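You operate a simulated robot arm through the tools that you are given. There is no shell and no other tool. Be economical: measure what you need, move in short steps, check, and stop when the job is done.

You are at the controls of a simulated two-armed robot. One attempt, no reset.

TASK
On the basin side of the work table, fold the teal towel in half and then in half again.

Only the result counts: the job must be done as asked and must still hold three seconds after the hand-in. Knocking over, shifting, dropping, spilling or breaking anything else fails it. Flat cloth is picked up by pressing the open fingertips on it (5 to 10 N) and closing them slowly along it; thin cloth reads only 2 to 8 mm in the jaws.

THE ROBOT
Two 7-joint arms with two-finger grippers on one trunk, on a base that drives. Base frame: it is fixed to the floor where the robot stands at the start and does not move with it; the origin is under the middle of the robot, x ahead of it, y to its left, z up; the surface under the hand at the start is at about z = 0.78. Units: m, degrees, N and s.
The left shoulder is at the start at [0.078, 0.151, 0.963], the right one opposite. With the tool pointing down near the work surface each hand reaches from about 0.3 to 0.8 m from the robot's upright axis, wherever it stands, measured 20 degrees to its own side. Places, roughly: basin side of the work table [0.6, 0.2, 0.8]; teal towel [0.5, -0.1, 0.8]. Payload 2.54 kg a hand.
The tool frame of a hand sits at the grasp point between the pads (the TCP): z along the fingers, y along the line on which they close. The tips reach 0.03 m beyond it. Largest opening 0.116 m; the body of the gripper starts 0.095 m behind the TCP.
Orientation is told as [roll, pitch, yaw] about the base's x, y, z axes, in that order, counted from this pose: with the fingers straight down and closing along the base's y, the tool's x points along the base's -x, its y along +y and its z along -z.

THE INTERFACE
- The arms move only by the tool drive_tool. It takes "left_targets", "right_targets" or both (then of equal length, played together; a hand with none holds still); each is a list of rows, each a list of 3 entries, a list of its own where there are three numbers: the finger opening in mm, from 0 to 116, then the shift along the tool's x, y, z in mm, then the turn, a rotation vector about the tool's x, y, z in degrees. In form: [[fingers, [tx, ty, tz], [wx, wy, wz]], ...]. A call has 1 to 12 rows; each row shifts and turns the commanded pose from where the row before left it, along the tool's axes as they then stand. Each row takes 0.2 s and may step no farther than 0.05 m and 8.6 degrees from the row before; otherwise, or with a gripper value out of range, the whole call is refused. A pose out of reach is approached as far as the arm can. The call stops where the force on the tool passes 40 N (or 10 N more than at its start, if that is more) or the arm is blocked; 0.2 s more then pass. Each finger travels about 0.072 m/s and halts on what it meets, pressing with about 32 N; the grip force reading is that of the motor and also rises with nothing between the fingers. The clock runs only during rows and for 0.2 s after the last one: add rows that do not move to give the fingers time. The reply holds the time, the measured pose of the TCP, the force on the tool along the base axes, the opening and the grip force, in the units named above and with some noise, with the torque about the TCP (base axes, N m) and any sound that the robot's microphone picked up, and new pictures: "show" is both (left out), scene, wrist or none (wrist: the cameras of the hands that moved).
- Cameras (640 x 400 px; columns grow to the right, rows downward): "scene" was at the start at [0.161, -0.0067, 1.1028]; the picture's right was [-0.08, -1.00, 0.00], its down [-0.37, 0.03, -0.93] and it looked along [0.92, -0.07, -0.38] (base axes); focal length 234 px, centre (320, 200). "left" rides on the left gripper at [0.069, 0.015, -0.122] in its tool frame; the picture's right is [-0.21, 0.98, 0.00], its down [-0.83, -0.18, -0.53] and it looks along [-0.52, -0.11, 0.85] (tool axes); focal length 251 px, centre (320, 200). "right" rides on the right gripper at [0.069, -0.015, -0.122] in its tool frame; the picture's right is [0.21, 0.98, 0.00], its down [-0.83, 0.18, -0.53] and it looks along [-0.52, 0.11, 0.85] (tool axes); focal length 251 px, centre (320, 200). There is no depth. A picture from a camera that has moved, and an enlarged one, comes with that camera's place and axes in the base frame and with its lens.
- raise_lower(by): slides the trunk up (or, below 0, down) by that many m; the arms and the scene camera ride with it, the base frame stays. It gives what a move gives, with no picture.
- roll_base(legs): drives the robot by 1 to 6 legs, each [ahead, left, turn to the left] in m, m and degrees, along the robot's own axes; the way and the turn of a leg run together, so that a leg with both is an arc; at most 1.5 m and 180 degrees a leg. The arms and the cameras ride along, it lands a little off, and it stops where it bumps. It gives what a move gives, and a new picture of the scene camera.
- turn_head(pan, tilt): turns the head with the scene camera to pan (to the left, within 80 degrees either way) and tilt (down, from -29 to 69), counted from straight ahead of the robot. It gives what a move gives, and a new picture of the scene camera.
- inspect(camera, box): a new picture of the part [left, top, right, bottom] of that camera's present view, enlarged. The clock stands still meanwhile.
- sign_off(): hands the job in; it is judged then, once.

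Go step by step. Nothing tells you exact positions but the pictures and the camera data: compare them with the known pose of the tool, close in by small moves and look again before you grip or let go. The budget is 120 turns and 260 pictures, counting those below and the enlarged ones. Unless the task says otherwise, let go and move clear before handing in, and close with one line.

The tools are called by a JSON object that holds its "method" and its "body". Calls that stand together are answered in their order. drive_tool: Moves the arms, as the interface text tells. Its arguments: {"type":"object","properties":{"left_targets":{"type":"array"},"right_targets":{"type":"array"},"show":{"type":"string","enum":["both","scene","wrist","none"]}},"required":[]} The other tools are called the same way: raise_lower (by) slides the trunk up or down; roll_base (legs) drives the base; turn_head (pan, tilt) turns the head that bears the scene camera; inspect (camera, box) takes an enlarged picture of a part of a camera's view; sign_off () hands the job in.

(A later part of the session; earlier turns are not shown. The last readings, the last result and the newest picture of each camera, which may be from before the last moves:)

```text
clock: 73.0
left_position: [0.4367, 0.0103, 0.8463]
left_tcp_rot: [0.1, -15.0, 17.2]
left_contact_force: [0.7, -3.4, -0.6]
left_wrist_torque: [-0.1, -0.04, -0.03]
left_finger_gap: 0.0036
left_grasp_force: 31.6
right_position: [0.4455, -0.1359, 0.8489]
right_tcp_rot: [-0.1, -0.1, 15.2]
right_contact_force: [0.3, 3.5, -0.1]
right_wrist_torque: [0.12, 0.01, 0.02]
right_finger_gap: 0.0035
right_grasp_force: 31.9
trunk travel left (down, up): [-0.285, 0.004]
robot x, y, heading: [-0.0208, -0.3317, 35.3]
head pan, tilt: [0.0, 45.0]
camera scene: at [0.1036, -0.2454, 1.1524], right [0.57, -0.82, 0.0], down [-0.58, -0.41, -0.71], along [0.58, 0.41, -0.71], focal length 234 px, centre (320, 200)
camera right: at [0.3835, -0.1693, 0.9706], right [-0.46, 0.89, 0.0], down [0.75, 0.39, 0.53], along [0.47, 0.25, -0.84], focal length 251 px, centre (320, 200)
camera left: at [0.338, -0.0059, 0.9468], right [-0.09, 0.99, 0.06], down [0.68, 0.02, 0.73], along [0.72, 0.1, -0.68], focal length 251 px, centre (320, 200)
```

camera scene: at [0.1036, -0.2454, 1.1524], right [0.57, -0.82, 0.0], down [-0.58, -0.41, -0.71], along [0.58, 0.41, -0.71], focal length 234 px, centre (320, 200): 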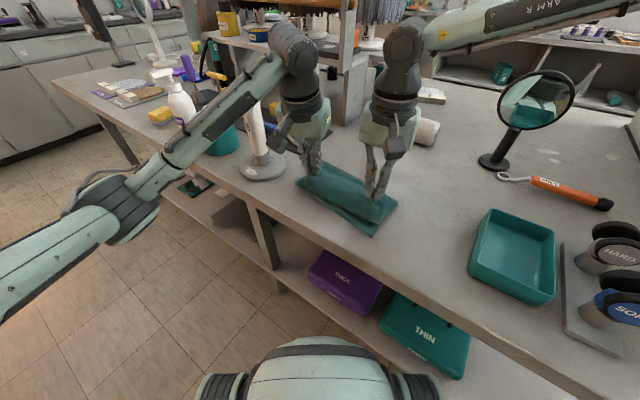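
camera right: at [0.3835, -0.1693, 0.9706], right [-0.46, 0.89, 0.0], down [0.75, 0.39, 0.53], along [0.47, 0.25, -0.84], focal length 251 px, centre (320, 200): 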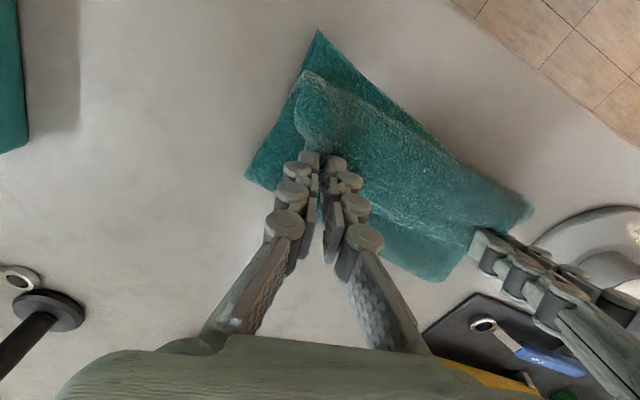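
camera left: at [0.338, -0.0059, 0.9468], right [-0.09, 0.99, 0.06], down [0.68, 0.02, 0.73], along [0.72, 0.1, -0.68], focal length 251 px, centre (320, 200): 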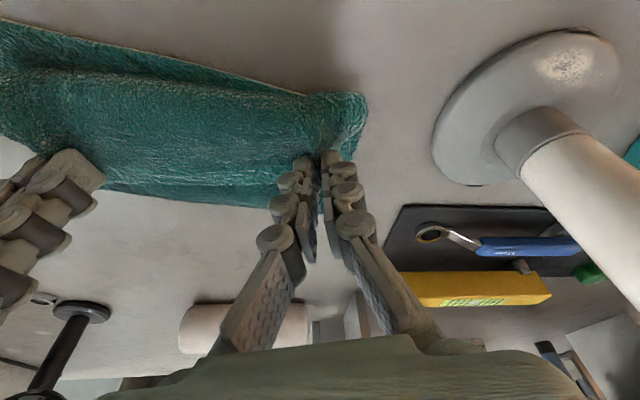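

Each hand holds a single layer at about 3.6 mm. I'll peel it up and back toward the far side.

{"method": "drive_tool", "body": {"left_targets": [[0, [-14.3, -3.5, -16.9], [0, 0, 0]], [0, [-14.3, -3.5, -16.9], [0, 0, 0]], [0, [-14.3, -3.5, -16.9], [0, 0, 0]], [0, [-26.7, -9.7, 2], [0, 0, 0]], [0, [-26.7, -9.7, 2], [0, 0, 0]], [0, [-26.7, -9.7, 2], [0, 0, 0]], [0, [-26.7, -9.7, 2], [0, 0, 0]], [0, [-26.7, -9.7, 2], [0, 0, 0]]], "right_targets": [[0, [-9.5, -3.1, -20], [0, 0, 0]], [0, [-9.5, -3.1, -20], [0, 0, 0]], [0, [-9.5, -3.1, -20], [0, 0, 0]], [0, [-26.6, -8.8, -5], [0, 0, 0]], [0, [-26.6, -8.8, -5], [0, 0, 0]], [0, [-26.6, -8.8, -5], [0, 0, 0]], [0, [-26.6, -8.8, -5], [0, 0, 0]], [0, [-26.6, -8.8, -5], [0, 0, 0]]]}}

```text
clock: 74.8
left_position: [0.6074, -0.0007, 0.933]
left_tcp_rot: [0.0, -15.0, 17.1]
left_contact_force: [0.7, -6.1, -0.5]
left_wrist_torque: [-0.12, 0.03, -0.06]
left_finger_gap: 0.0037
left_grasp_force: 32.1
right_position: [0.6174, -0.1475, 0.9331]
right_tcp_rot: [0.0, 0.0, 15.2]
right_contact_force: [0.1, 5.7, 0.2]
right_wrist_torque: [0.16, 0.01, -0.01]
right_finger_gap: 0.0031
right_grasp_force: 31.0
trunk travel left (down, up): [-0.285, 0.004]
robot x, y, heading: [-0.0207, -0.3321, 35.2]
head pan, tilt: [0.0, 45.0]
camera scene: at [0.1042, -0.2456, 1.1523], right [0.57, -0.82, 0.0], down [-0.58, -0.41, -0.71], along [0.58, 0.41, -0.71], focal length 234 px, centre (320, 200)
camera right: at [0.5538, -0.1799, 1.0547], right [-0.46, 0.89, 0.0], down [0.75, 0.39, 0.53], along [0.47, 0.25, -0.85], focal length 251 px, centre (320, 200)
camera left: at [0.5089, -0.015, 1.0329], right [-0.09, 0.99, 0.06], down [0.68, 0.02, 0.73], along [0.72, 0.1, -0.68], focal length 251 px, centre (320, 200)
```

scene: 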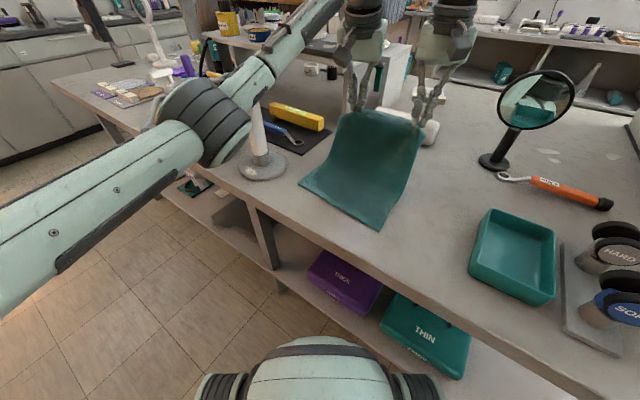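
right: 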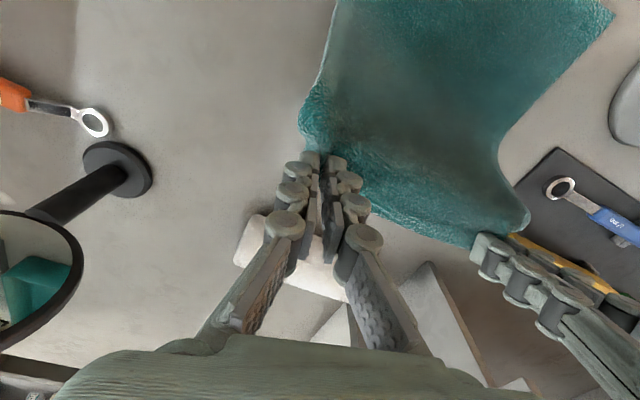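
left: 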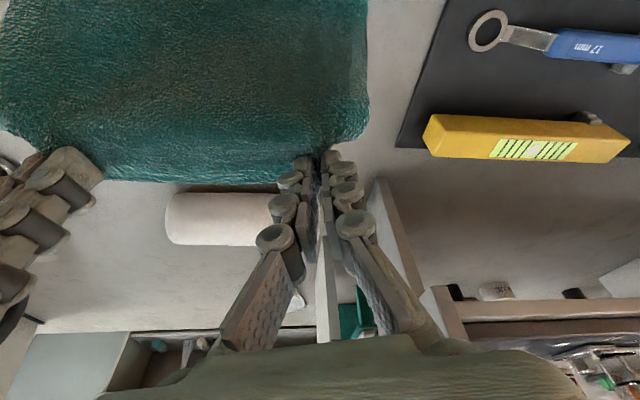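

It opened out cleanly and is still held near the rim. This time I'll tilt both hands so the fingers point forward, carry the edge over in the air, and stop just above the near edge so it doesn't loop.

{"method": "drive_tool", "body": {"left_targets": [[0, [0, 0, 0], [0, -7.5, 0]], [0, [0, 0, 0], [0, -7.5, 0]], [0, [0, 0, 0], [0, 0, 0]], [0, [22, 9.3, -12.7], [0, 0, 0]], [0, [22, 9.3, -12.7], [0, 0, 0]], [0, [22, 9.3, -12.7], [0, 0, 0]], [0, [24.5, 9.3, -8.4], [0, 0, 0]], [0, [28, 9.3, -2.3], [0, 0, 0]], [0, [32, 9.3, 4.6], [0, 0, 0]]], "right_targets": [[0, [0, 0, 0], [0, -7, 0]], [0, [0, 0, 0], [0, -7, 0]], [0, [0, 0, 0], [0, -7, 0]], [0, [26.6, 9.4, -10.2], [0, 0, 0]], [0, [26.6, 9.4, -10.2], [0, 0, 0]], [0, [26.6, 9.4, -10.2], [0, 0, 0]], [0, [28.4, 9.4, -5.5], [0, 0, 0]], [0, [30.9, 9.4, 1], [0, 0, 0]], [0, [33.8, 9.4, 8.5], [0, 0, 0]]]}}

```text
clock: 76.8
left_position: [0.4445, 0.0098, 0.8944]
left_tcp_rot: [-0.1, -30.1, 17.2]
left_contact_force: [-0.4, -2.5, 0.1]
left_wrist_torque: [-0.04, 0.01, -0.05]
left_finger_gap: 0.0037
left_grasp_force: 32.2
right_position: [0.4373, -0.1374, 0.897]
right_tcp_rot: [0.0, -21.1, 15.1]
right_contact_force: [-0.2, 3.6, -1.0]
right_wrist_torque: [0.08, 0.0, 0.02]
right_finger_gap: 0.0044
right_grasp_force: 32.9
trunk travel left (down, up): [-0.285, 0.004]
robot x, y, heading: [-0.017, -0.333, 35.1]
head pan, tilt: [0.0, 45.0]
camera scene: at [0.1038, -0.245, 1.1525], right [0.57, -0.82, 0.0], down [-0.58, -0.41, -0.71], along [0.58, 0.41, -0.71], focal length 234 px, centre (320, 200)
camera right: at [0.3357, -0.1792, 0.9852], right [-0.45, 0.89, -0.08], down [0.51, 0.33, 0.8], along [0.73, 0.32, -0.6], focal length 251 px, centre (320, 200)
camera left: at [0.3243, -0.0124, 0.9659], right [-0.11, 0.99, 0.11], down [0.48, -0.04, 0.88], along [0.87, 0.15, -0.47], focal length 251 px, centre (320, 200)
```

scene: 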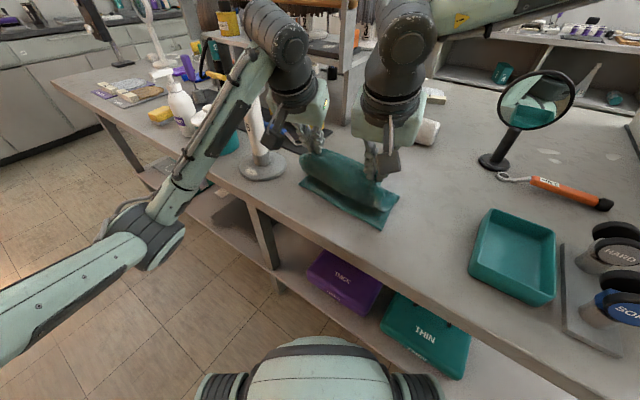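
right: 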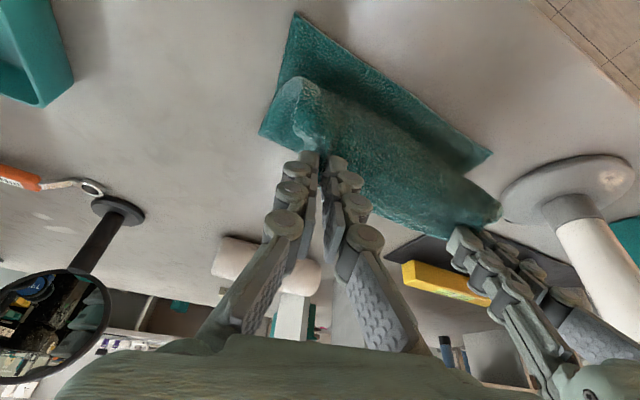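
left: 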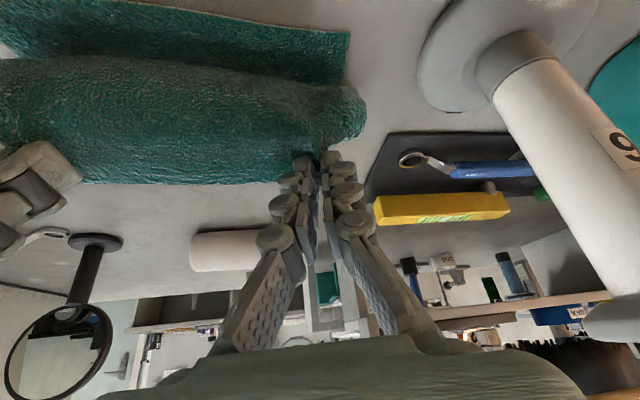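

The sheet still leaves the fingers toward me in a small loop. I'll lower it where it is, so that once that last strip is rolled outward the edges will meet. Then I'll release and check.

{"method": "drive_tool", "body": {"left_targets": [[0, [18.7, 0.5, 29.6], [0, 0, 0]], [0, [18.7, 0.5, 29.6], [0, 0, 0]], [0, [0, 0, 0], [0, 0, 0]], [5, [0, 0, 0], [0, 0, 0]], [12, [0, 0, 0], [0, 0, 0]], [20, [0, 0, 0], [0, 0, 0]], [28, [0, 0, 0], [0, 0, 0]], [34, [-20, 0, -35], [0, 0, 0]], [34, [-22, 0, -38], [0, 0, 0]]], "right_targets": [[0, [14.7, 0.8, 31.9], [0, 0, 0]], [0, [14.7, 0.8, 31.9], [0, 0, 0]], [0, [0, 0, 0], [0, 0, 0]], [5, [0, 0, 0], [0, 0, 0]], [12, [0, 0, 0], [0, 0, 0]], [20, [0, 0, 0], [0, 0, 0]], [28, [0, 0, 0], [0, 0, 0]], [34, [-14, 0, -37], [0, 0, 0]], [34, [-15, 0, -40], [0, 0, 0]]]}}

{"method": "inspect", "body": {"camera": "scene", "box": [270, 140, 430, 240]}}

```text
clock: 78.8
left_position: [0.4408, 0.0095, 0.9086]
left_tcp_rot: [0.0, -30.1, 17.1]
left_contact_force: [-0.2, 0.0, -1.1]
left_wrist_torque: [-0.01, -0.06, 0.0]
left_finger_gap: 0.034
left_grasp_force: 0.0
right_position: [0.432, -0.1403, 0.9106]
right_tcp_rot: [0.0, -21.1, 15.2]
right_contact_force: [0.7, 0.3, -0.8]
right_wrist_torque: [0.03, 0.01, 0.0]
right_finger_gap: 0.0343
right_grasp_force: 0.1
right hand out of reach, approached as far as the arm can: row 2
trunk travel left (down, up): [-0.285, 0.004]
robot x, y, heading: [-0.024, -0.331, 35.2]
head pan, tilt: [0.0, 45.0]
camera scene: at [0.103, -0.2454, 1.1524], right [0.57, -0.82, 0.0], down [-0.58, -0.41, -0.71], along [0.58, 0.41, -0.71], focal length 234 px, centre (320, 200)
camera right: at [0.3318, -0.1834, 0.9987], right [-0.45, 0.89, -0.08], down [0.51, 0.33, 0.8], along [0.73, 0.32, -0.6], focal length 251 px, centre (320, 200)
camera left: at [0.3218, -0.0128, 0.98], right [-0.11, 0.99, 0.11], down [0.48, -0.04, 0.88], along [0.87, 0.15, -0.47], focal length 251 px, centre (320, 200)
```

scene: 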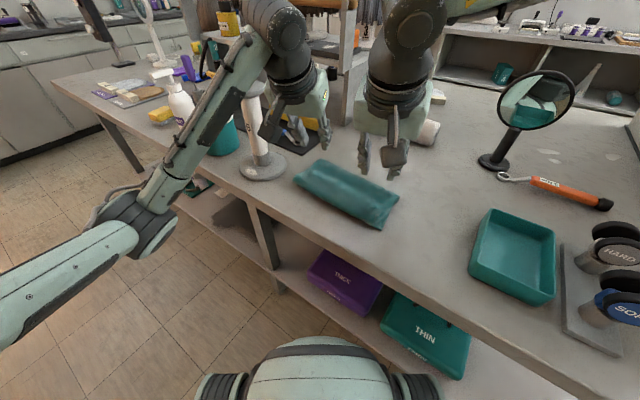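
right: 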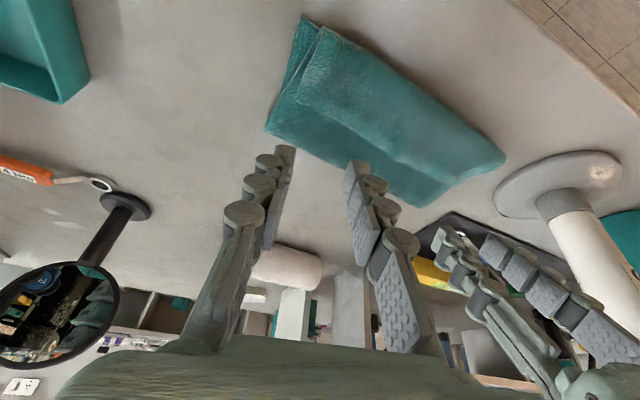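
left: 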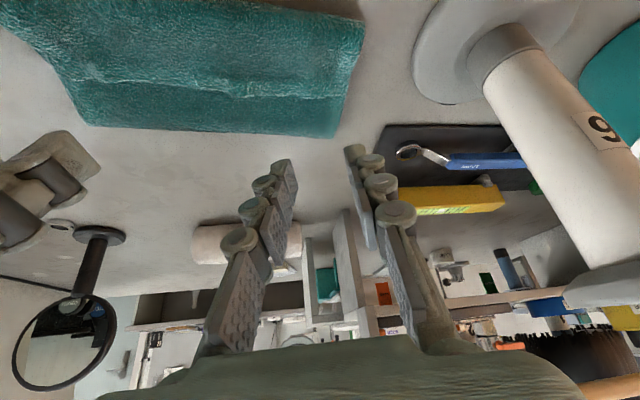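

```text
4.00 times, centred on (350, 190) of scene
camera zoom: at [0.103, -0.2454, 1.1524], right [0.57, -0.82, 0.0], down [-0.58, -0.41, -0.71], along [0.58, 0.41, -0.71], focal length 938 px, centre (200, 240)
```

zoom: 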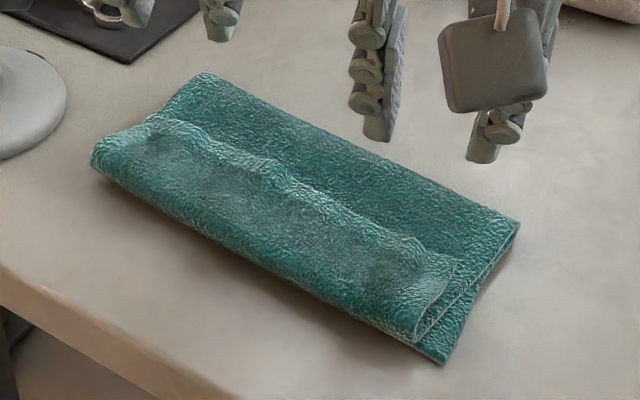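

Half-folded, but a strip of about 5 cm is again turned back, because closing the jaws along the edge clamps the cloth flat. The remedy is to grip across the edge with jaws closing along x, so the cloth hangs freely from the jaws. I'll straighten both hands and turn them about 64°.

{"method": "drive_tool", "body": {"left_targets": [[34, [0, 0, 0], [0, 7.5, 0]], [34, [0, 0, 0], [0, 7.5, 0]], [34, [0, 0, 0], [0, 7.5, 0]], [34, [0, 0, 0], [0, 7.5, 0]], [34, [0, 0, 0], [0, 0, -8]], [34, [0, 0, 0], [0, 0, -8]], [34, [0, 0, 0], [0, 0, -8]], [34, [0, 0, 0], [0, 0, -8]], [34, [0, 0, 0], [0, 0, -8]], [34, [0, 0, 0], [0, 0, -8]], [34, [0, 0, 0], [0, 0, -8]], [34, [0, 0, 0], [0, 0, -8]]], "right_targets": [[34, [0, 0, 0], [0, 7, 0]], [34, [0, 0, 0], [0, 7, 0]], [34, [0, 0, 0], [0, 7, 0]], [34, [0, 0, 0], [0, 0, 0]], [34, [0, 0, 0], [0, 0, -8]], [34, [0, 0, 0], [0, 0, -8]], [34, [0, 0, 0], [0, 0, -8]], [34, [0, 0, 0], [0, 0, -8]], [34, [0, 0, 0], [0, 0, -8]], [34, [0, 0, 0], [0, 0, -8]], [34, [0, 0, 0], [0, 0, -8]], [34, [0, 0, 0], [0, 0, -8]]]}}

```text
clock: 81.4
left_position: [0.4422, 0.008, 0.9091]
left_tcp_rot: [0.1, 0.0, 81.3]
left_contact_force: [0.3, 0.1, 0.0]
left_wrist_torque: [-0.01, -0.03, 0.0]
left_finger_gap: 0.0341
left_grasp_force: 0.1
right_position: [0.4325, -0.1399, 0.9091]
right_tcp_rot: [0.0, 0.1, 79.3]
right_contact_force: [0.1, -1.1, -0.2]
right_wrist_torque: [-0.01, -0.01, 0.01]
right_finger_gap: 0.0342
right_grasp_force: 0.0
trunk travel left (down, up): [-0.285, 0.004]
robot x, y, heading: [-0.0171, -0.3308, 35.0]
head pan, tilt: [0.0, 45.0]
camera scene: at [0.1037, -0.2453, 1.1524], right [0.57, -0.82, 0.0], down [-0.58, -0.41, -0.71], along [0.58, 0.41, -0.71], focal length 234 px, centre (320, 200)
camera right: at [0.4346, -0.2105, 1.0313], right [-1.0, -0.03, 0.0], down [-0.03, 0.84, 0.53], along [-0.01, 0.53, -0.85], focal length 251 px, centre (320, 200)
camera left: at [0.416, -0.058, 1.0309], right [-0.93, 0.36, 0.0], down [0.3, 0.79, 0.53], along [0.19, 0.5, -0.85], focal length 251 px, centre (320, 200)
```

scene: 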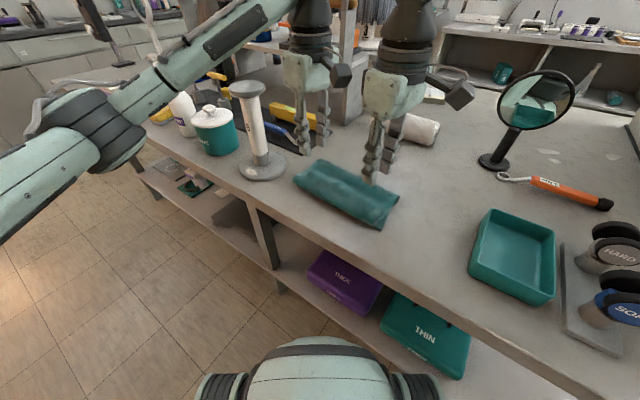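
right: 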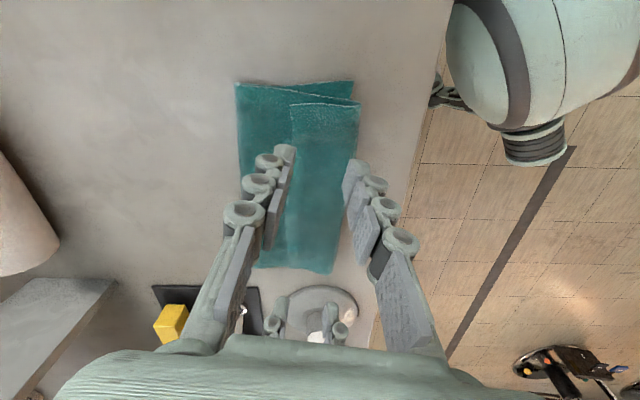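
left: 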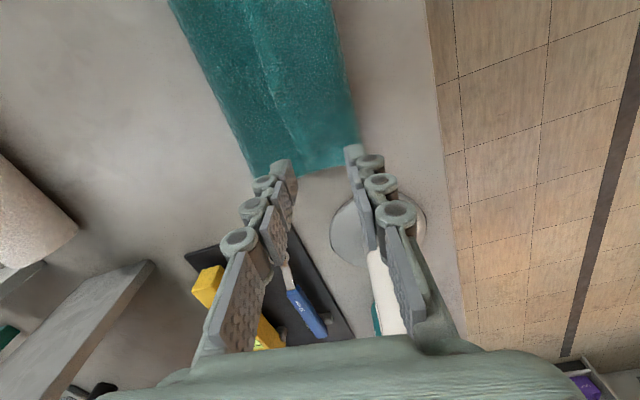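

The turned grip is reachable. I'll position each hand over the turned-back free edge with a small 24 mm opening, rolled slightly so the near-side finger presses first.

{"method": "drive_tool", "body": {"left_targets": [[24, [-1.3, -8.3, 37], [0, 0, 0]], [24, [-1.3, -8.3, 37], [0, 0, 0]], [24, [0, 0, 0], [6, 0, 0]], [24, [0, 0, 0], [0, 0, 0]]], "right_targets": [[24, [-3, -7.9, 37], [0, 0, 0]], [24, [-3, -7.9, 37], [0, 0, 0]], [24, [0, 0, 0], [6, 0, 0]], [24, [0, 0, 0], [0, 0, 0]]], "show": "wrist"}}

```text
clock: 82.4
left_position: [0.4586, 0.0099, 0.8341]
left_tcp_rot: [-6.0, 0.1, 81.2]
left_contact_force: [0.3, 0.3, 0.0]
left_wrist_torque: [-0.03, -0.02, 0.01]
left_finger_gap: 0.0239
left_grasp_force: 0.1
right_position: [0.4499, -0.1368, 0.836]
right_tcp_rot: [-6.1, -0.1, 79.0]
right_contact_force: [0.7, 0.6, -0.8]
right_wrist_torque: [0.02, 0.0, 0.01]
right_finger_gap: 0.0241
right_grasp_force: 0.1
trunk travel left (down, up): [-0.285, 0.004]
robot x, y, heading: [-0.0179, -0.3318, 34.9]
head pan, tilt: [0.0, 45.0]
camera right: at [0.4389, -0.2048, 0.9583], right [-0.99, -0.03, -0.1], down [-0.08, 0.86, 0.51], along [0.07, 0.52, -0.85], focal length 251 px, centre (320, 200)
camera left: at [0.4205, -0.0555, 0.9543], right [-0.93, 0.36, -0.1], down [0.25, 0.8, 0.55], along [0.28, 0.48, -0.83], focal length 251 px, centre (320, 200)
```

right: 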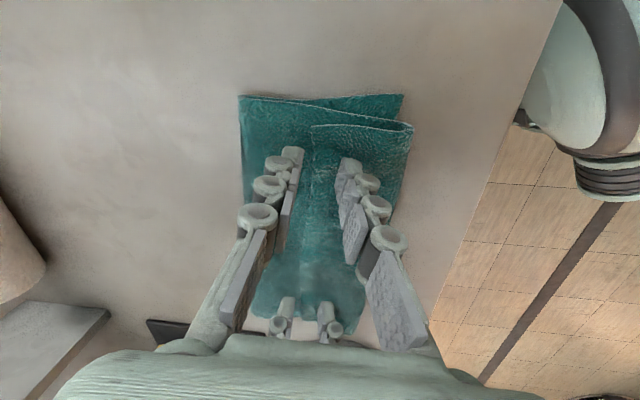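
left: 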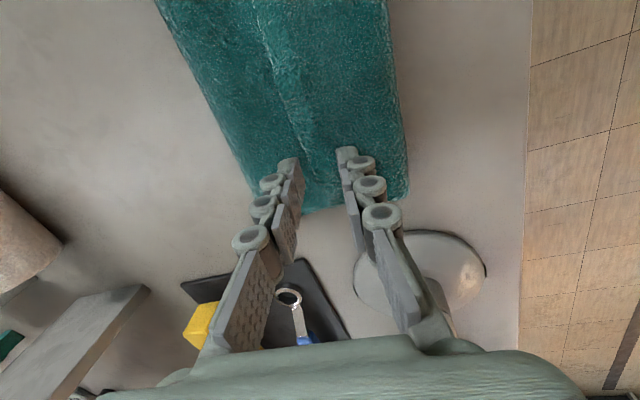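

The free edge lies between the fingers on both hands. Descending to contact.

{"method": "drive_tool", "body": {"left_targets": [[24, [0, 0.9, 9], [0, 0, 0]], [24, [0, 0.3, 3], [0, 0, 0]], [24, [0, 0, 0], [0, 0, 0]]], "right_targets": [[24, [0, 0.9, 9], [0, 0, 0]], [24, [0, 0.4, 4], [0, 0, 0]], [24, [0, 0, 0], [0, 0, 0]]], "show": "none"}}

```text
clock: 83.2
left_position: [0.459, 0.0095, 0.8225]
left_tcp_rot: [-6.1, 0.0, 81.1]
left_contact_force: [0.4, 0.4, 1.1]
left_wrist_torque: [0.01, 0.0, 0.02]
left_finger_gap: 0.024
left_grasp_force: 0.1
right_position: [0.4492, -0.1366, 0.8226]
right_tcp_rot: [-6.0, -0.1, 79.1]
right_contact_force: [0.2, -1.2, 0.9]
right_wrist_torque: [-0.01, 0.01, -0.02]
right_finger_gap: 0.024
right_grasp_force: 0.1
trunk travel left (down, up): [-0.285, 0.004]
robot x, y, heading: [-0.0175, -0.3322, 34.8]
head pan, tilt: [0.0, 45.0]
```

{"method": "drive_tool", "body": {"left_targets": [[24, [0, 0.2, 2], [0, 0, 0]], [24, [0, 0, 0], [0, 0, 0]], [24, [0, 0, 0], [0, 0, 0]]], "right_targets": [[24, [0, 0.2, 2], [0, 0, 0]], [24, [0, 0, 0], [0, 0, 0]], [24, [0, 0, 0], [0, 0, 0]]], "show": "none"}}

```text
clock: 84.0
left_position: [0.4584, 0.0083, 0.8209]
left_tcp_rot: [-6.0, 0.0, 81.1]
left_contact_force: [0.2, 0.3, 1.7]
left_wrist_torque: [0.03, 0.01, -0.02]
left_finger_gap: 0.0237
left_grasp_force: 0.0
right_position: [0.4512, -0.1365, 0.8205]
right_tcp_rot: [-6.2, -0.1, 79.2]
right_contact_force: [-0.1, -0.5, 1.6]
right_wrist_torque: [0.02, 0.06, -0.01]
right_finger_gap: 0.0238
right_grasp_force: 0.1
trunk travel left (down, up): [-0.285, 0.004]
robot x, y, heading: [-0.0199, -0.3322, 35.4]
head pan, tilt: [0.0, 45.0]
```

Light contact; pressing a little more, then closing slowly and lifting slightly.

{"method": "drive_tool", "body": {"left_targets": [[24, [0, 0.2, 2], [0, 0, 0]], [24, [0, 0, 0.7], [0, 0, 0]], [24, [0, 0, 0], [0, 0, 0]]], "right_targets": [[24, [0, 0.2, 2], [0, 0, 0]], [24, [0, 0, 0.7], [0, 0, 0]], [24, [0, 0, 0], [0, 0, 0]]], "show": "none"}}

```text
clock: 84.8
left_position: [0.4577, 0.0091, 0.8203]
left_tcp_rot: [-6.0, 0.0, 81.3]
left_contact_force: [0.0, 1.1, 6.7]
left_wrist_torque: [0.06, 0.12, 0.0]
left_finger_gap: 0.0236
left_grasp_force: 0.1
right_position: [0.4493, -0.1367, 0.818]
right_tcp_rot: [-6.1, -0.2, 79.3]
right_contact_force: [0.3, 2.7, 5.4]
right_wrist_torque: [0.06, 0.14, -0.02]
right_finger_gap: 0.0234
right_grasp_force: 0.1
trunk travel left (down, up): [-0.285, 0.004]
robot x, y, heading: [-0.0184, -0.3295, 35.2]
head pan, tilt: [0.0, 45.0]
```

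{"method": "drive_tool", "body": {"left_targets": [[21, [0, 0, 0], [0, 0, 0]], [18, [0, 0, 0], [0, 0, 0]], [15, [0, 0, 0], [0, 0, 0]], [12, [0, 0, 0], [0, 0, 0]], [9, [0, 0, 0], [0, 0, 0]], [6, [0, 0, 0], [0, 0, 0]], [3, [0, 0, 0], [0, 0, 0]], [0, [0, 0, 0], [0, 0, 0]], [0, [0, 0, 0], [0, 0, 0]], [0, [0, 0, -15], [0, 0, 0]], [0, [0, 0, -15], [0, 0, 0]]], "right_targets": [[21, [0, 0, 0], [0, 0, 0]], [18, [0, 0, 0], [0, 0, 0]], [15, [0, 0, 0], [0, 0, 0]], [12, [0, 0, 0], [0, 0, 0]], [9, [0, 0, 0], [0, 0, 0]], [6, [0, 0, 0], [0, 0, 0]], [3, [0, 0, 0], [0, 0, 0]], [0, [0, 0, 0], [0, 0, 0]], [0, [0, 0, 0], [0, 0, 0]], [0, [0, 0, -15], [0, 0, 0]], [0, [0, 0, -15], [0, 0, 0]]]}}

```text
clock: 87.2
left_position: [0.4555, 0.0096, 0.8481]
left_tcp_rot: [-6.1, 0.0, 81.1]
left_contact_force: [0.4, -0.1, -0.6]
left_wrist_torque: [-0.03, -0.01, 0.0]
left_finger_gap: 0.0036
left_grasp_force: 32.1
right_position: [0.4462, -0.1364, 0.8471]
right_tcp_rot: [-6.1, -0.1, 79.2]
right_contact_force: [-0.3, -0.2, -0.4]
right_wrist_torque: [0.0, 0.01, -0.01]
right_finger_gap: 0.0034
right_grasp_force: 32.0
trunk travel left (down, up): [-0.285, 0.004]
robot x, y, heading: [-0.0215, -0.3318, 34.9]
head pan, tilt: [0.0, 45.0]
camera scene: at [0.1035, -0.2453, 1.1524], right [0.57, -0.82, 0.0], down [-0.58, -0.41, -0.71], along [0.58, 0.41, -0.71], focal length 234 px, centre (320, 200)
camera right: at [0.4354, -0.2044, 0.9704], right [-0.99, -0.03, -0.1], down [-0.08, 0.86, 0.51], along [0.07, 0.52, -0.85], focal length 251 px, centre (320, 200)
camera left: at [0.4172, -0.0551, 0.9681], right [-0.93, 0.36, -0.1], down [0.25, 0.8, 0.55], along [0.28, 0.48, -0.83], focal length 251 px, centre (320, 200)
```

scene: 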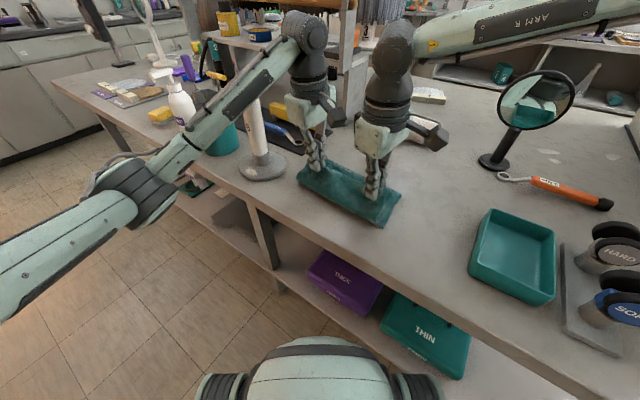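
right: 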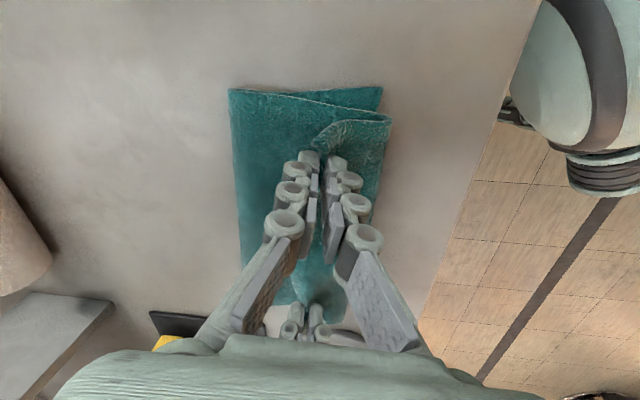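
left: 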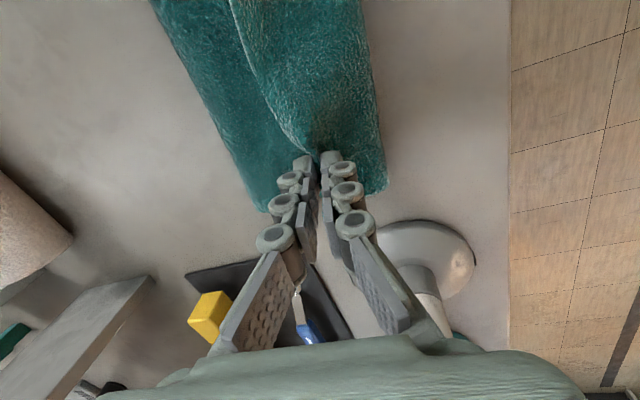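

Both hands now hold just the free edge in an across-the-edge grip. I'll peel it up and away again to reset the fold and measure where the near edge lies.

{"method": "drive_tool", "body": {"left_targets": [[0, [-1.2, -14.5, -23.6], [0, 0, 0]], [0, [-1.2, -14.5, -23.6], [0, 0, 0]], [0, [-1.2, -14.5, -23.6], [0, 0, 0]], [0, [-1.2, -14.5, -23.6], [0, 0, 0]], [0, [-2.6, -25.7, 2.7], [0, 0, 0]], [0, [-2.6, -25.7, 2.7], [0, 0, 0]], [0, [-2.6, -25.7, 2.7], [0, 0, 0]]], "right_targets": [[0, [-1.6, -14.4, -23.6], [0, 0, 0]], [0, [-1.6, -14.4, -23.6], [0, 0, 0]], [0, [-1.6, -14.4, -23.6], [0, 0, 0]], [0, [-1.6, -14.4, -23.6], [0, 0, 0]], [0, [-3.5, -25.6, 2.7], [0, 0, 0]], [0, [-3.5, -25.6, 2.7], [0, 0, 0]], [0, [-3.5, -25.6, 2.7], [0, 0, 0]]]}}

{"method": "inspect", "body": {"camera": "scene", "box": [270, 100, 470, 240]}}

```text
clock: 88.8
left_position: [0.5809, 0.0017, 0.9483]
left_tcp_rot: [-6.0, 0.0, 81.1]
left_contact_force: [-0.7, 0.9, -0.5]
left_wrist_torque: [-0.02, 0.0, 0.02]
left_finger_gap: 0.0036
left_grasp_force: 31.7
right_position: [0.5625, -0.1438, 0.9467]
right_tcp_rot: [-6.0, -0.1, 78.9]
right_contact_force: [0.7, 0.0, 0.2]
right_wrist_torque: [-0.02, -0.03, 0.04]
right_finger_gap: 0.0036
right_grasp_force: 33.0
right hand out of reach, approached as far as the arm can: row 7
trunk travel left (down, up): [-0.285, 0.004]
robot x, y, heading: [-0.0183, -0.3327, 35.0]
head pan, tilt: [0.0, 45.0]
camera scene: at [0.1036, -0.2456, 1.1525], right [0.57, -0.82, 0.0], down [-0.58, -0.41, -0.71], along [0.58, 0.41, -0.71], focal length 234 px, centre (320, 200)
camera right: at [0.5517, -0.2115, 1.0702], right [-0.99, -0.03, -0.1], down [-0.08, 0.86, 0.51], along [0.08, 0.52, -0.85], focal length 251 px, centre (320, 200)
camera left: at [0.5431, -0.0634, 1.0681], right [-0.93, 0.36, -0.1], down [0.25, 0.8, 0.55], along [0.28, 0.48, -0.83], focal length 251 px, centre (320, 200)
```

scene: 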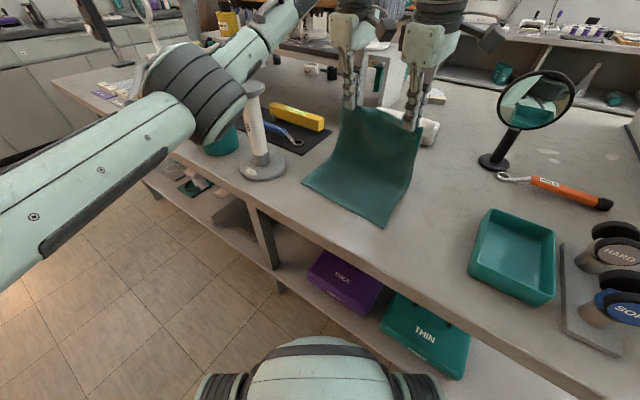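
right: 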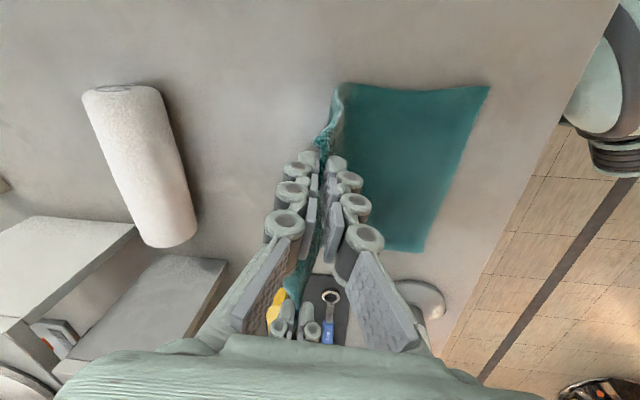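
left: 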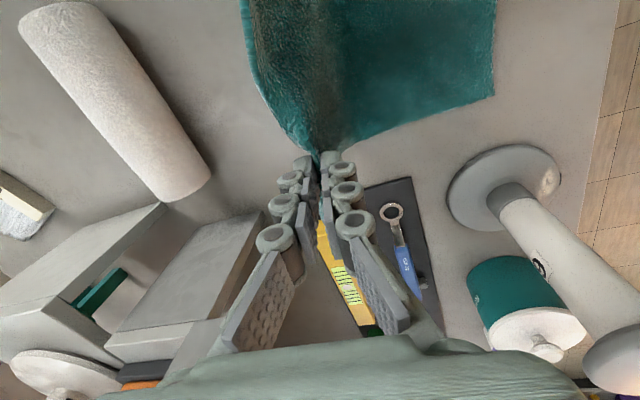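

```text
2.86 times, centred on (370, 170) of scene
camera zoom: at [0.1036, -0.2456, 1.1525], right [0.57, -0.82, 0.0], down [-0.58, -0.41, -0.71], along [0.58, 0.41, -0.71], focal length 670 px, centre (177, 286)
```

zoom: 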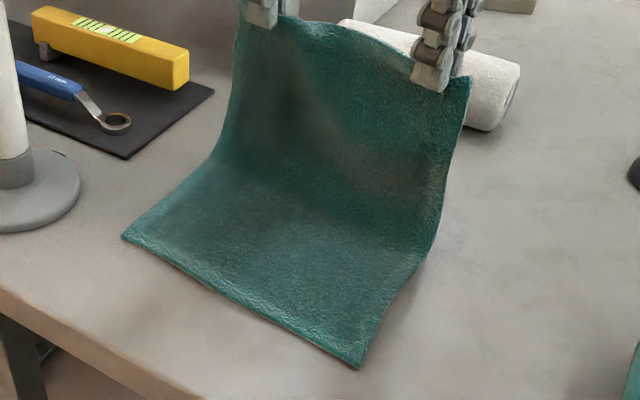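

The held edge is straight, and the near edge lies from (0.413, −0.18) to (0.425, 0.04). I'll carry the held edge over it and stop about 5 cm above to check.

{"method": "drive_tool", "body": {"left_targets": [[0, [3, 19.2, -2], [0, 0, 0]], [0, [3, 19.7, 3], [0, 0, 0]], [0, [3, 20.2, 7.9], [0, 0, 0]], [0, [3, 20.8, 12.9], [0, 0, 0]], [0, [3, 21.3, 17.9], [0, 0, 0]], [0, [3, 21.6, 20.9], [0, 0, 0]], [0, [3, 20, 0], [0, 0, 0]]], "right_targets": [[0, [3.5, 17.8, -1.9], [0, 0, 0]], [0, [3.5, 18.3, 3.1], [0, 0, 0]], [0, [3.5, 18.8, 8], [0, 0, 0]], [0, [3.5, 19.4, 13], [0, 0, 0]], [0, [3.5, 19.9, 18], [0, 0, 0]], [0, [3.5, 20.2, 21], [0, 0, 0]], [0, [3.5, 20, 0], [0, 0, 0]]]}}

{"method": "inspect", "body": {"camera": "scene", "box": [270, 130, 430, 240]}}

```text
clock: 90.4
left_position: [0.4428, 0.0034, 0.8724]
left_tcp_rot: [-6.1, 0.0, 81.2]
left_contact_force: [0.1, -0.2, -0.1]
left_wrist_torque: [0.01, 0.01, 0.01]
left_finger_gap: 0.0033
left_grasp_force: 32.0
right_position: [0.4327, -0.1427, 0.8725]
right_tcp_rot: [-6.0, -0.1, 79.1]
right_contact_force: [0.3, 0.4, 0.0]
right_wrist_torque: [-0.01, -0.07, 0.04]
right_finger_gap: 0.0028
right_grasp_force: 29.7
trunk travel left (down, up): [-0.285, 0.004]
robot x, y, heading: [-0.019, -0.3314, 35.1]
head pan, tilt: [0.0, 45.0]
camera scene: at [0.1034, -0.2453, 1.1525], right [0.57, -0.82, 0.0], down [-0.58, -0.41, -0.71], along [0.58, 0.41, -0.71], focal length 234 px, centre (320, 200)
camera right: at [0.4221, -0.2114, 0.9945], right [-0.99, -0.03, -0.1], down [-0.08, 0.86, 0.51], along [0.07, 0.52, -0.85], focal length 251 px, centre (320, 200)
camera left: at [0.4051, -0.0625, 0.9923], right [-0.93, 0.36, -0.1], down [0.25, 0.8, 0.55], along [0.28, 0.48, -0.83], focal length 251 px, centre (320, 200)
```

scene: 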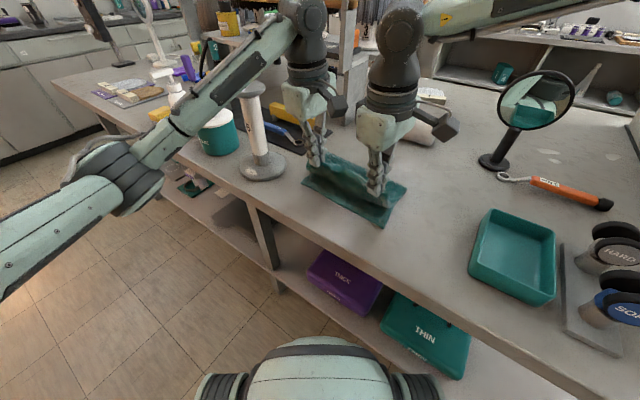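
right: 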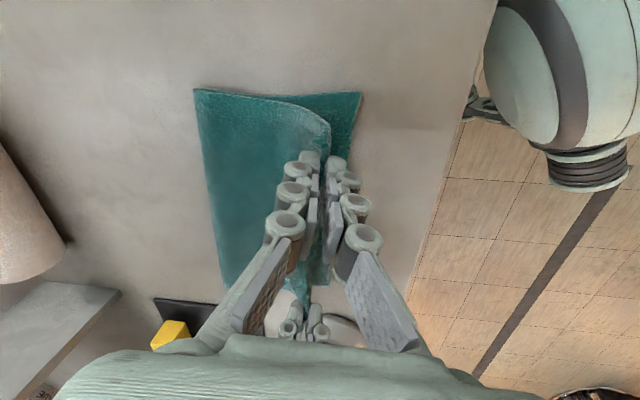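
left: 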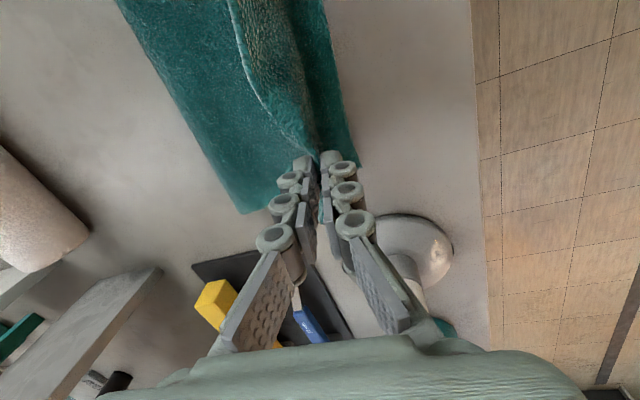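

```text
3.64 times, centred on (350, 185) of scene
camera zoom: at [0.1034, -0.2453, 1.1525], right [0.57, -0.82, 0.0], down [-0.58, -0.41, -0.71], along [0.58, 0.41, -0.71], focal length 853 px, centre (211, 254)
```

zoom: 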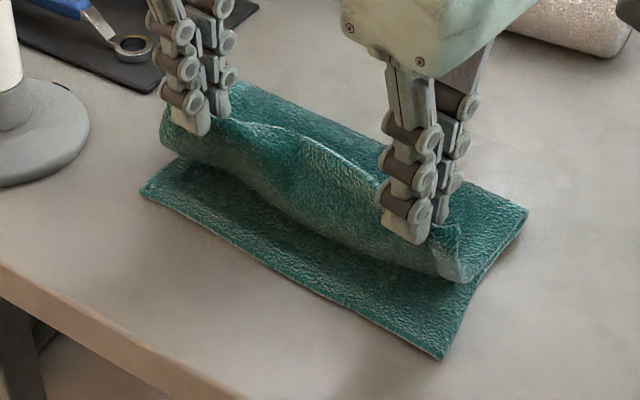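

The sheet now hangs freely with only a small slack bend. I'll draw it about 15 mm further toward me so it's nearly taut, then let the edge drop onto the near edge.

{"method": "drive_tool", "body": {"left_targets": [[0, [1.3, 8.8, 3.1], [0, 0, 0]], [0, [1.3, 8.8, 3.1], [0, 0, 0]], [0, [0, 0, 0], [0, 0, 0]], [0, [0, 0, 0], [0, 0, 0]], [30, [0, 0, 0], [0, 0, 0]], [40, [0, 0, 0], [0, 0, 0]], [40, [0, 0, 0], [0, 0, 0]], [40, [0, 0, 0], [0, 0, 0]]], "right_targets": [[0, [1.5, 7.7, 3.2], [0, 0, 0]], [0, [1.5, 7.7, 3.2], [0, 0, 0]], [0, [0, 0, 0], [0, 0, 0]], [0, [0, 0, 0], [0, 0, 0]], [30, [0, 0, 0], [0, 0, 0]], [40, [0, 0, 0], [0, 0, 0]], [40, [0, 0, 0], [0, 0, 0]], [40, [0, 0, 0], [0, 0, 0]]]}}

{"method": "inspect", "body": {"camera": "scene", "box": [270, 130, 430, 240]}}

```text
clock: 92.2
left_position: [0.4269, 0.0021, 0.8651]
left_tcp_rot: [-6.1, 0.1, 81.2]
left_contact_force: [0.1, -0.5, -0.3]
left_wrist_torque: [-0.02, -0.01, 0.01]
left_finger_gap: 0.0399
left_grasp_force: 0.0
right_position: [0.4188, -0.1433, 0.8659]
right_tcp_rot: [-6.0, -0.1, 79.2]
right_contact_force: [0.5, 0.1, 0.1]
right_wrist_torque: [0.02, -0.03, -0.01]
right_finger_gap: 0.04
right_grasp_force: 0.0
trunk travel left (down, up): [-0.285, 0.004]
robot x, y, heading: [-0.0184, -0.3303, 35.0]
head pan, tilt: [0.0, 45.0]
camera scene: at [0.1037, -0.2453, 1.1524], right [0.57, -0.82, 0.0], down [-0.58, -0.41, -0.71], along [0.58, 0.41, -0.71], focal length 234 px, centre (320, 200)
camera right: at [0.4075, -0.2115, 0.9869], right [-0.99, -0.03, -0.1], down [-0.08, 0.86, 0.51], along [0.07, 0.52, -0.85], focal length 251 px, centre (320, 200)
camera left: at [0.3884, -0.0626, 0.9843], right [-0.93, 0.36, -0.1], down [0.25, 0.8, 0.55], along [0.28, 0.48, -0.83], focal length 251 px, centre (320, 200)
```

scene: 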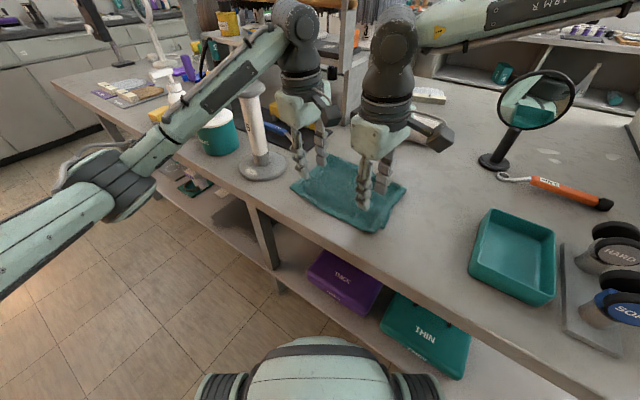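
right: 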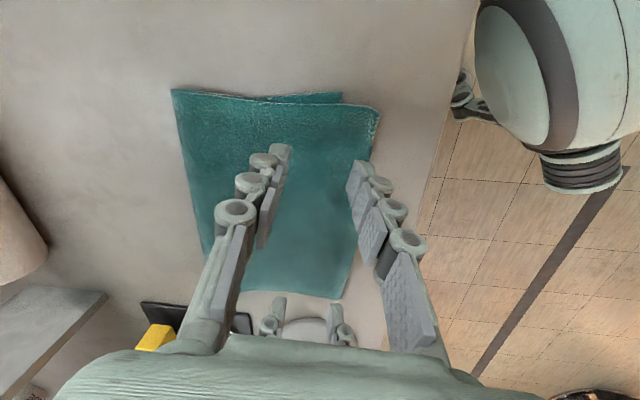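
left: 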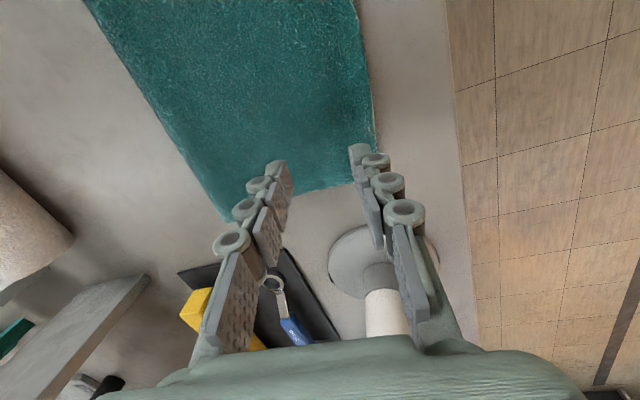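

```text
3.64 times, centred on (350, 185) of scene
camera zoom: at [0.1037, -0.2453, 1.1524], right [0.57, -0.82, 0.0], down [-0.58, -0.41, -0.71], along [0.58, 0.41, -0.71], focal length 853 px, centre (211, 254)
```

zoom: 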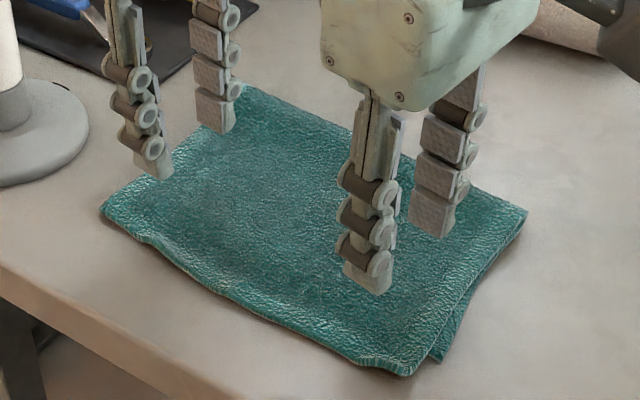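

The fold is now flat, with the upper layer overshooting the near edge by about 1.5–2 cm and the footprint about 0.16 × 0.22 m. Next is the second fold, right side over left, with one hand at the middle of the short right edge. I'll clear both hands up, park the right and turn the left back.

{"method": "drive_tool", "body": {"left_targets": [[40, [0, 0, -40], [0, 0, 0]], [40, [0, 0, -40], [0, 0, 0]], [40, [0, 0, 0], [-6, 0, 0]], [40, [0, 0, 0], [0, 0, 8]], [40, [0, 0, 0], [0, 0, 8]], [40, [0, 0, 0], [0, 0, 8]], [40, [0, 0, 0], [0, 0, 8]], [40, [0, 0, 0], [0, 0, 8]], [40, [0, 0, 0], [0, 0, 8]], [40, [0, 0, 0], [0, 0, 8]], [40, [0, 0, 0], [0, 0, 8]], [40, [0, 0, 0], [0, 0, 8]]], "right_targets": [[40, [0, 0, -40], [0, 0, 0]], [40, [0, 0, -40], [0, 0, 0]], [40, [0, 0, -40], [-6, 0, 0]], [40, [40, 0, 0], [0, 0, 8]], [40, [40, 0, 0], [0, 0, 8]], [40, [40, 0, 0], [0, 0, 8]], [40, [30, 0, 0], [0, 0, 8]], [40, [0, 0, 0], [0, 0, 8]], [40, [0, 0, 0], [0, 0, 0]], [40, [0, 0, 0], [0, 0, 0]], [40, [0, 0, 0], [0, 0, 0]], [40, [0, 0, 0], [0, 0, 0]]]}}

{"method": "inspect", "body": {"camera": "scene", "box": [270, 130, 430, 240]}}

```text
clock: 94.8
left_position: [0.4196, 0.0034, 0.9458]
left_tcp_rot: [0.0, 0.0, 9.0]
left_contact_force: [0.1, 0.2, -0.5]
left_wrist_torque: [0.03, 0.05, 0.0]
left_finger_gap: 0.0401
left_grasp_force: 0.1
right_position: [0.3504, -0.2785, 0.9837]
right_tcp_rot: [0.1, -0.2, 39.1]
right_contact_force: [0.1, 0.3, -0.4]
right_wrist_torque: [-0.02, 0.0, -0.04]
right_finger_gap: 0.0399
right_grasp_force: 0.1
trunk travel left (down, up): [-0.285, 0.004]
robot x, y, heading: [-0.0184, -0.3293, 35.1]
head pan, tilt: [0.0, 45.0]
camera scene: at [0.1037, -0.2453, 1.1524], right [0.57, -0.82, 0.0], down [-0.58, -0.41, -0.71], along [0.58, 0.41, -0.71], focal length 234 px, centre (320, 200)
camera right: at [0.3064, -0.3337, 1.1053], right [-0.78, 0.62, 0.0], down [0.53, 0.66, 0.53], along [0.33, 0.42, -0.84], focal length 251 px, centre (320, 200)
camera left: at [0.348, 0.007, 1.0666], right [0.06, 1.0, 0.0], down [0.84, -0.05, 0.53], along [0.53, -0.03, -0.85], focal length 251 px, centre (320, 200)
```

scene: 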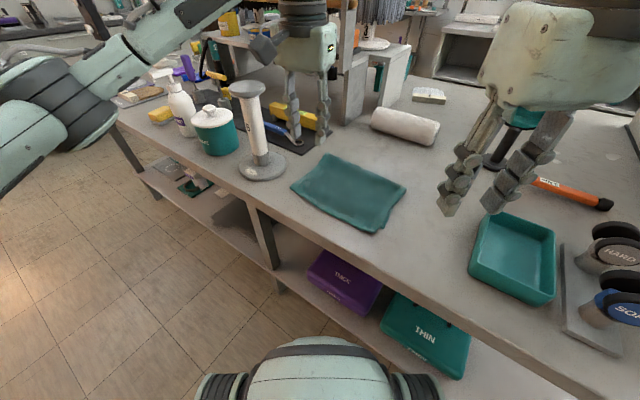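
right: 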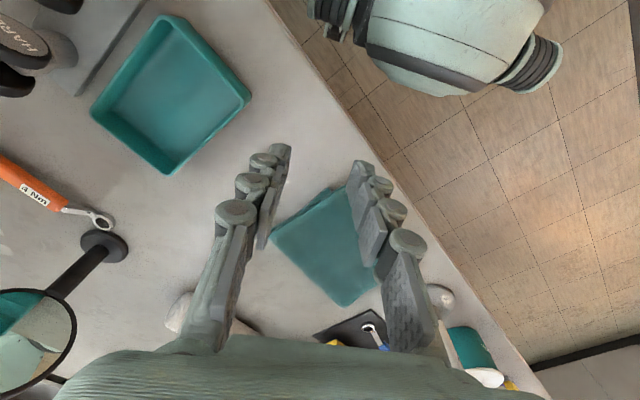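
left: 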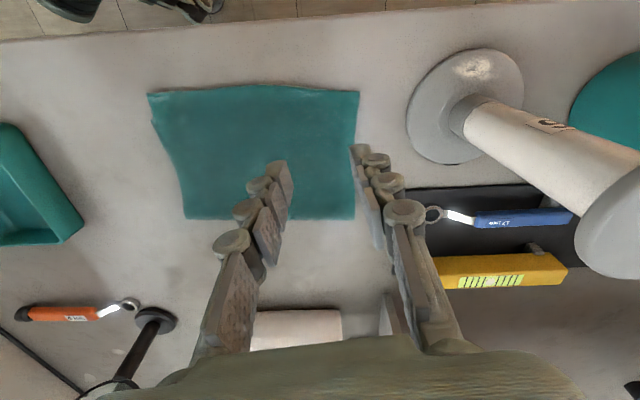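

```text
3.64 times, centred on (350, 185) of scene
camera zoom: at [0.1037, -0.2453, 1.1524], right [0.57, -0.82, 0.0], down [-0.58, -0.41, -0.71], along [0.58, 0.41, -0.71], focal length 853 px, centre (211, 254)
```

zoom: 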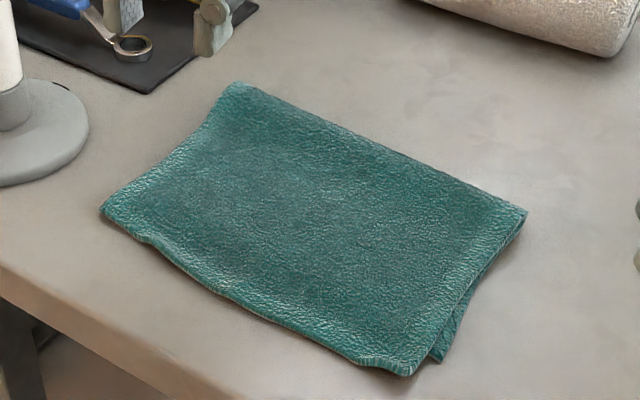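

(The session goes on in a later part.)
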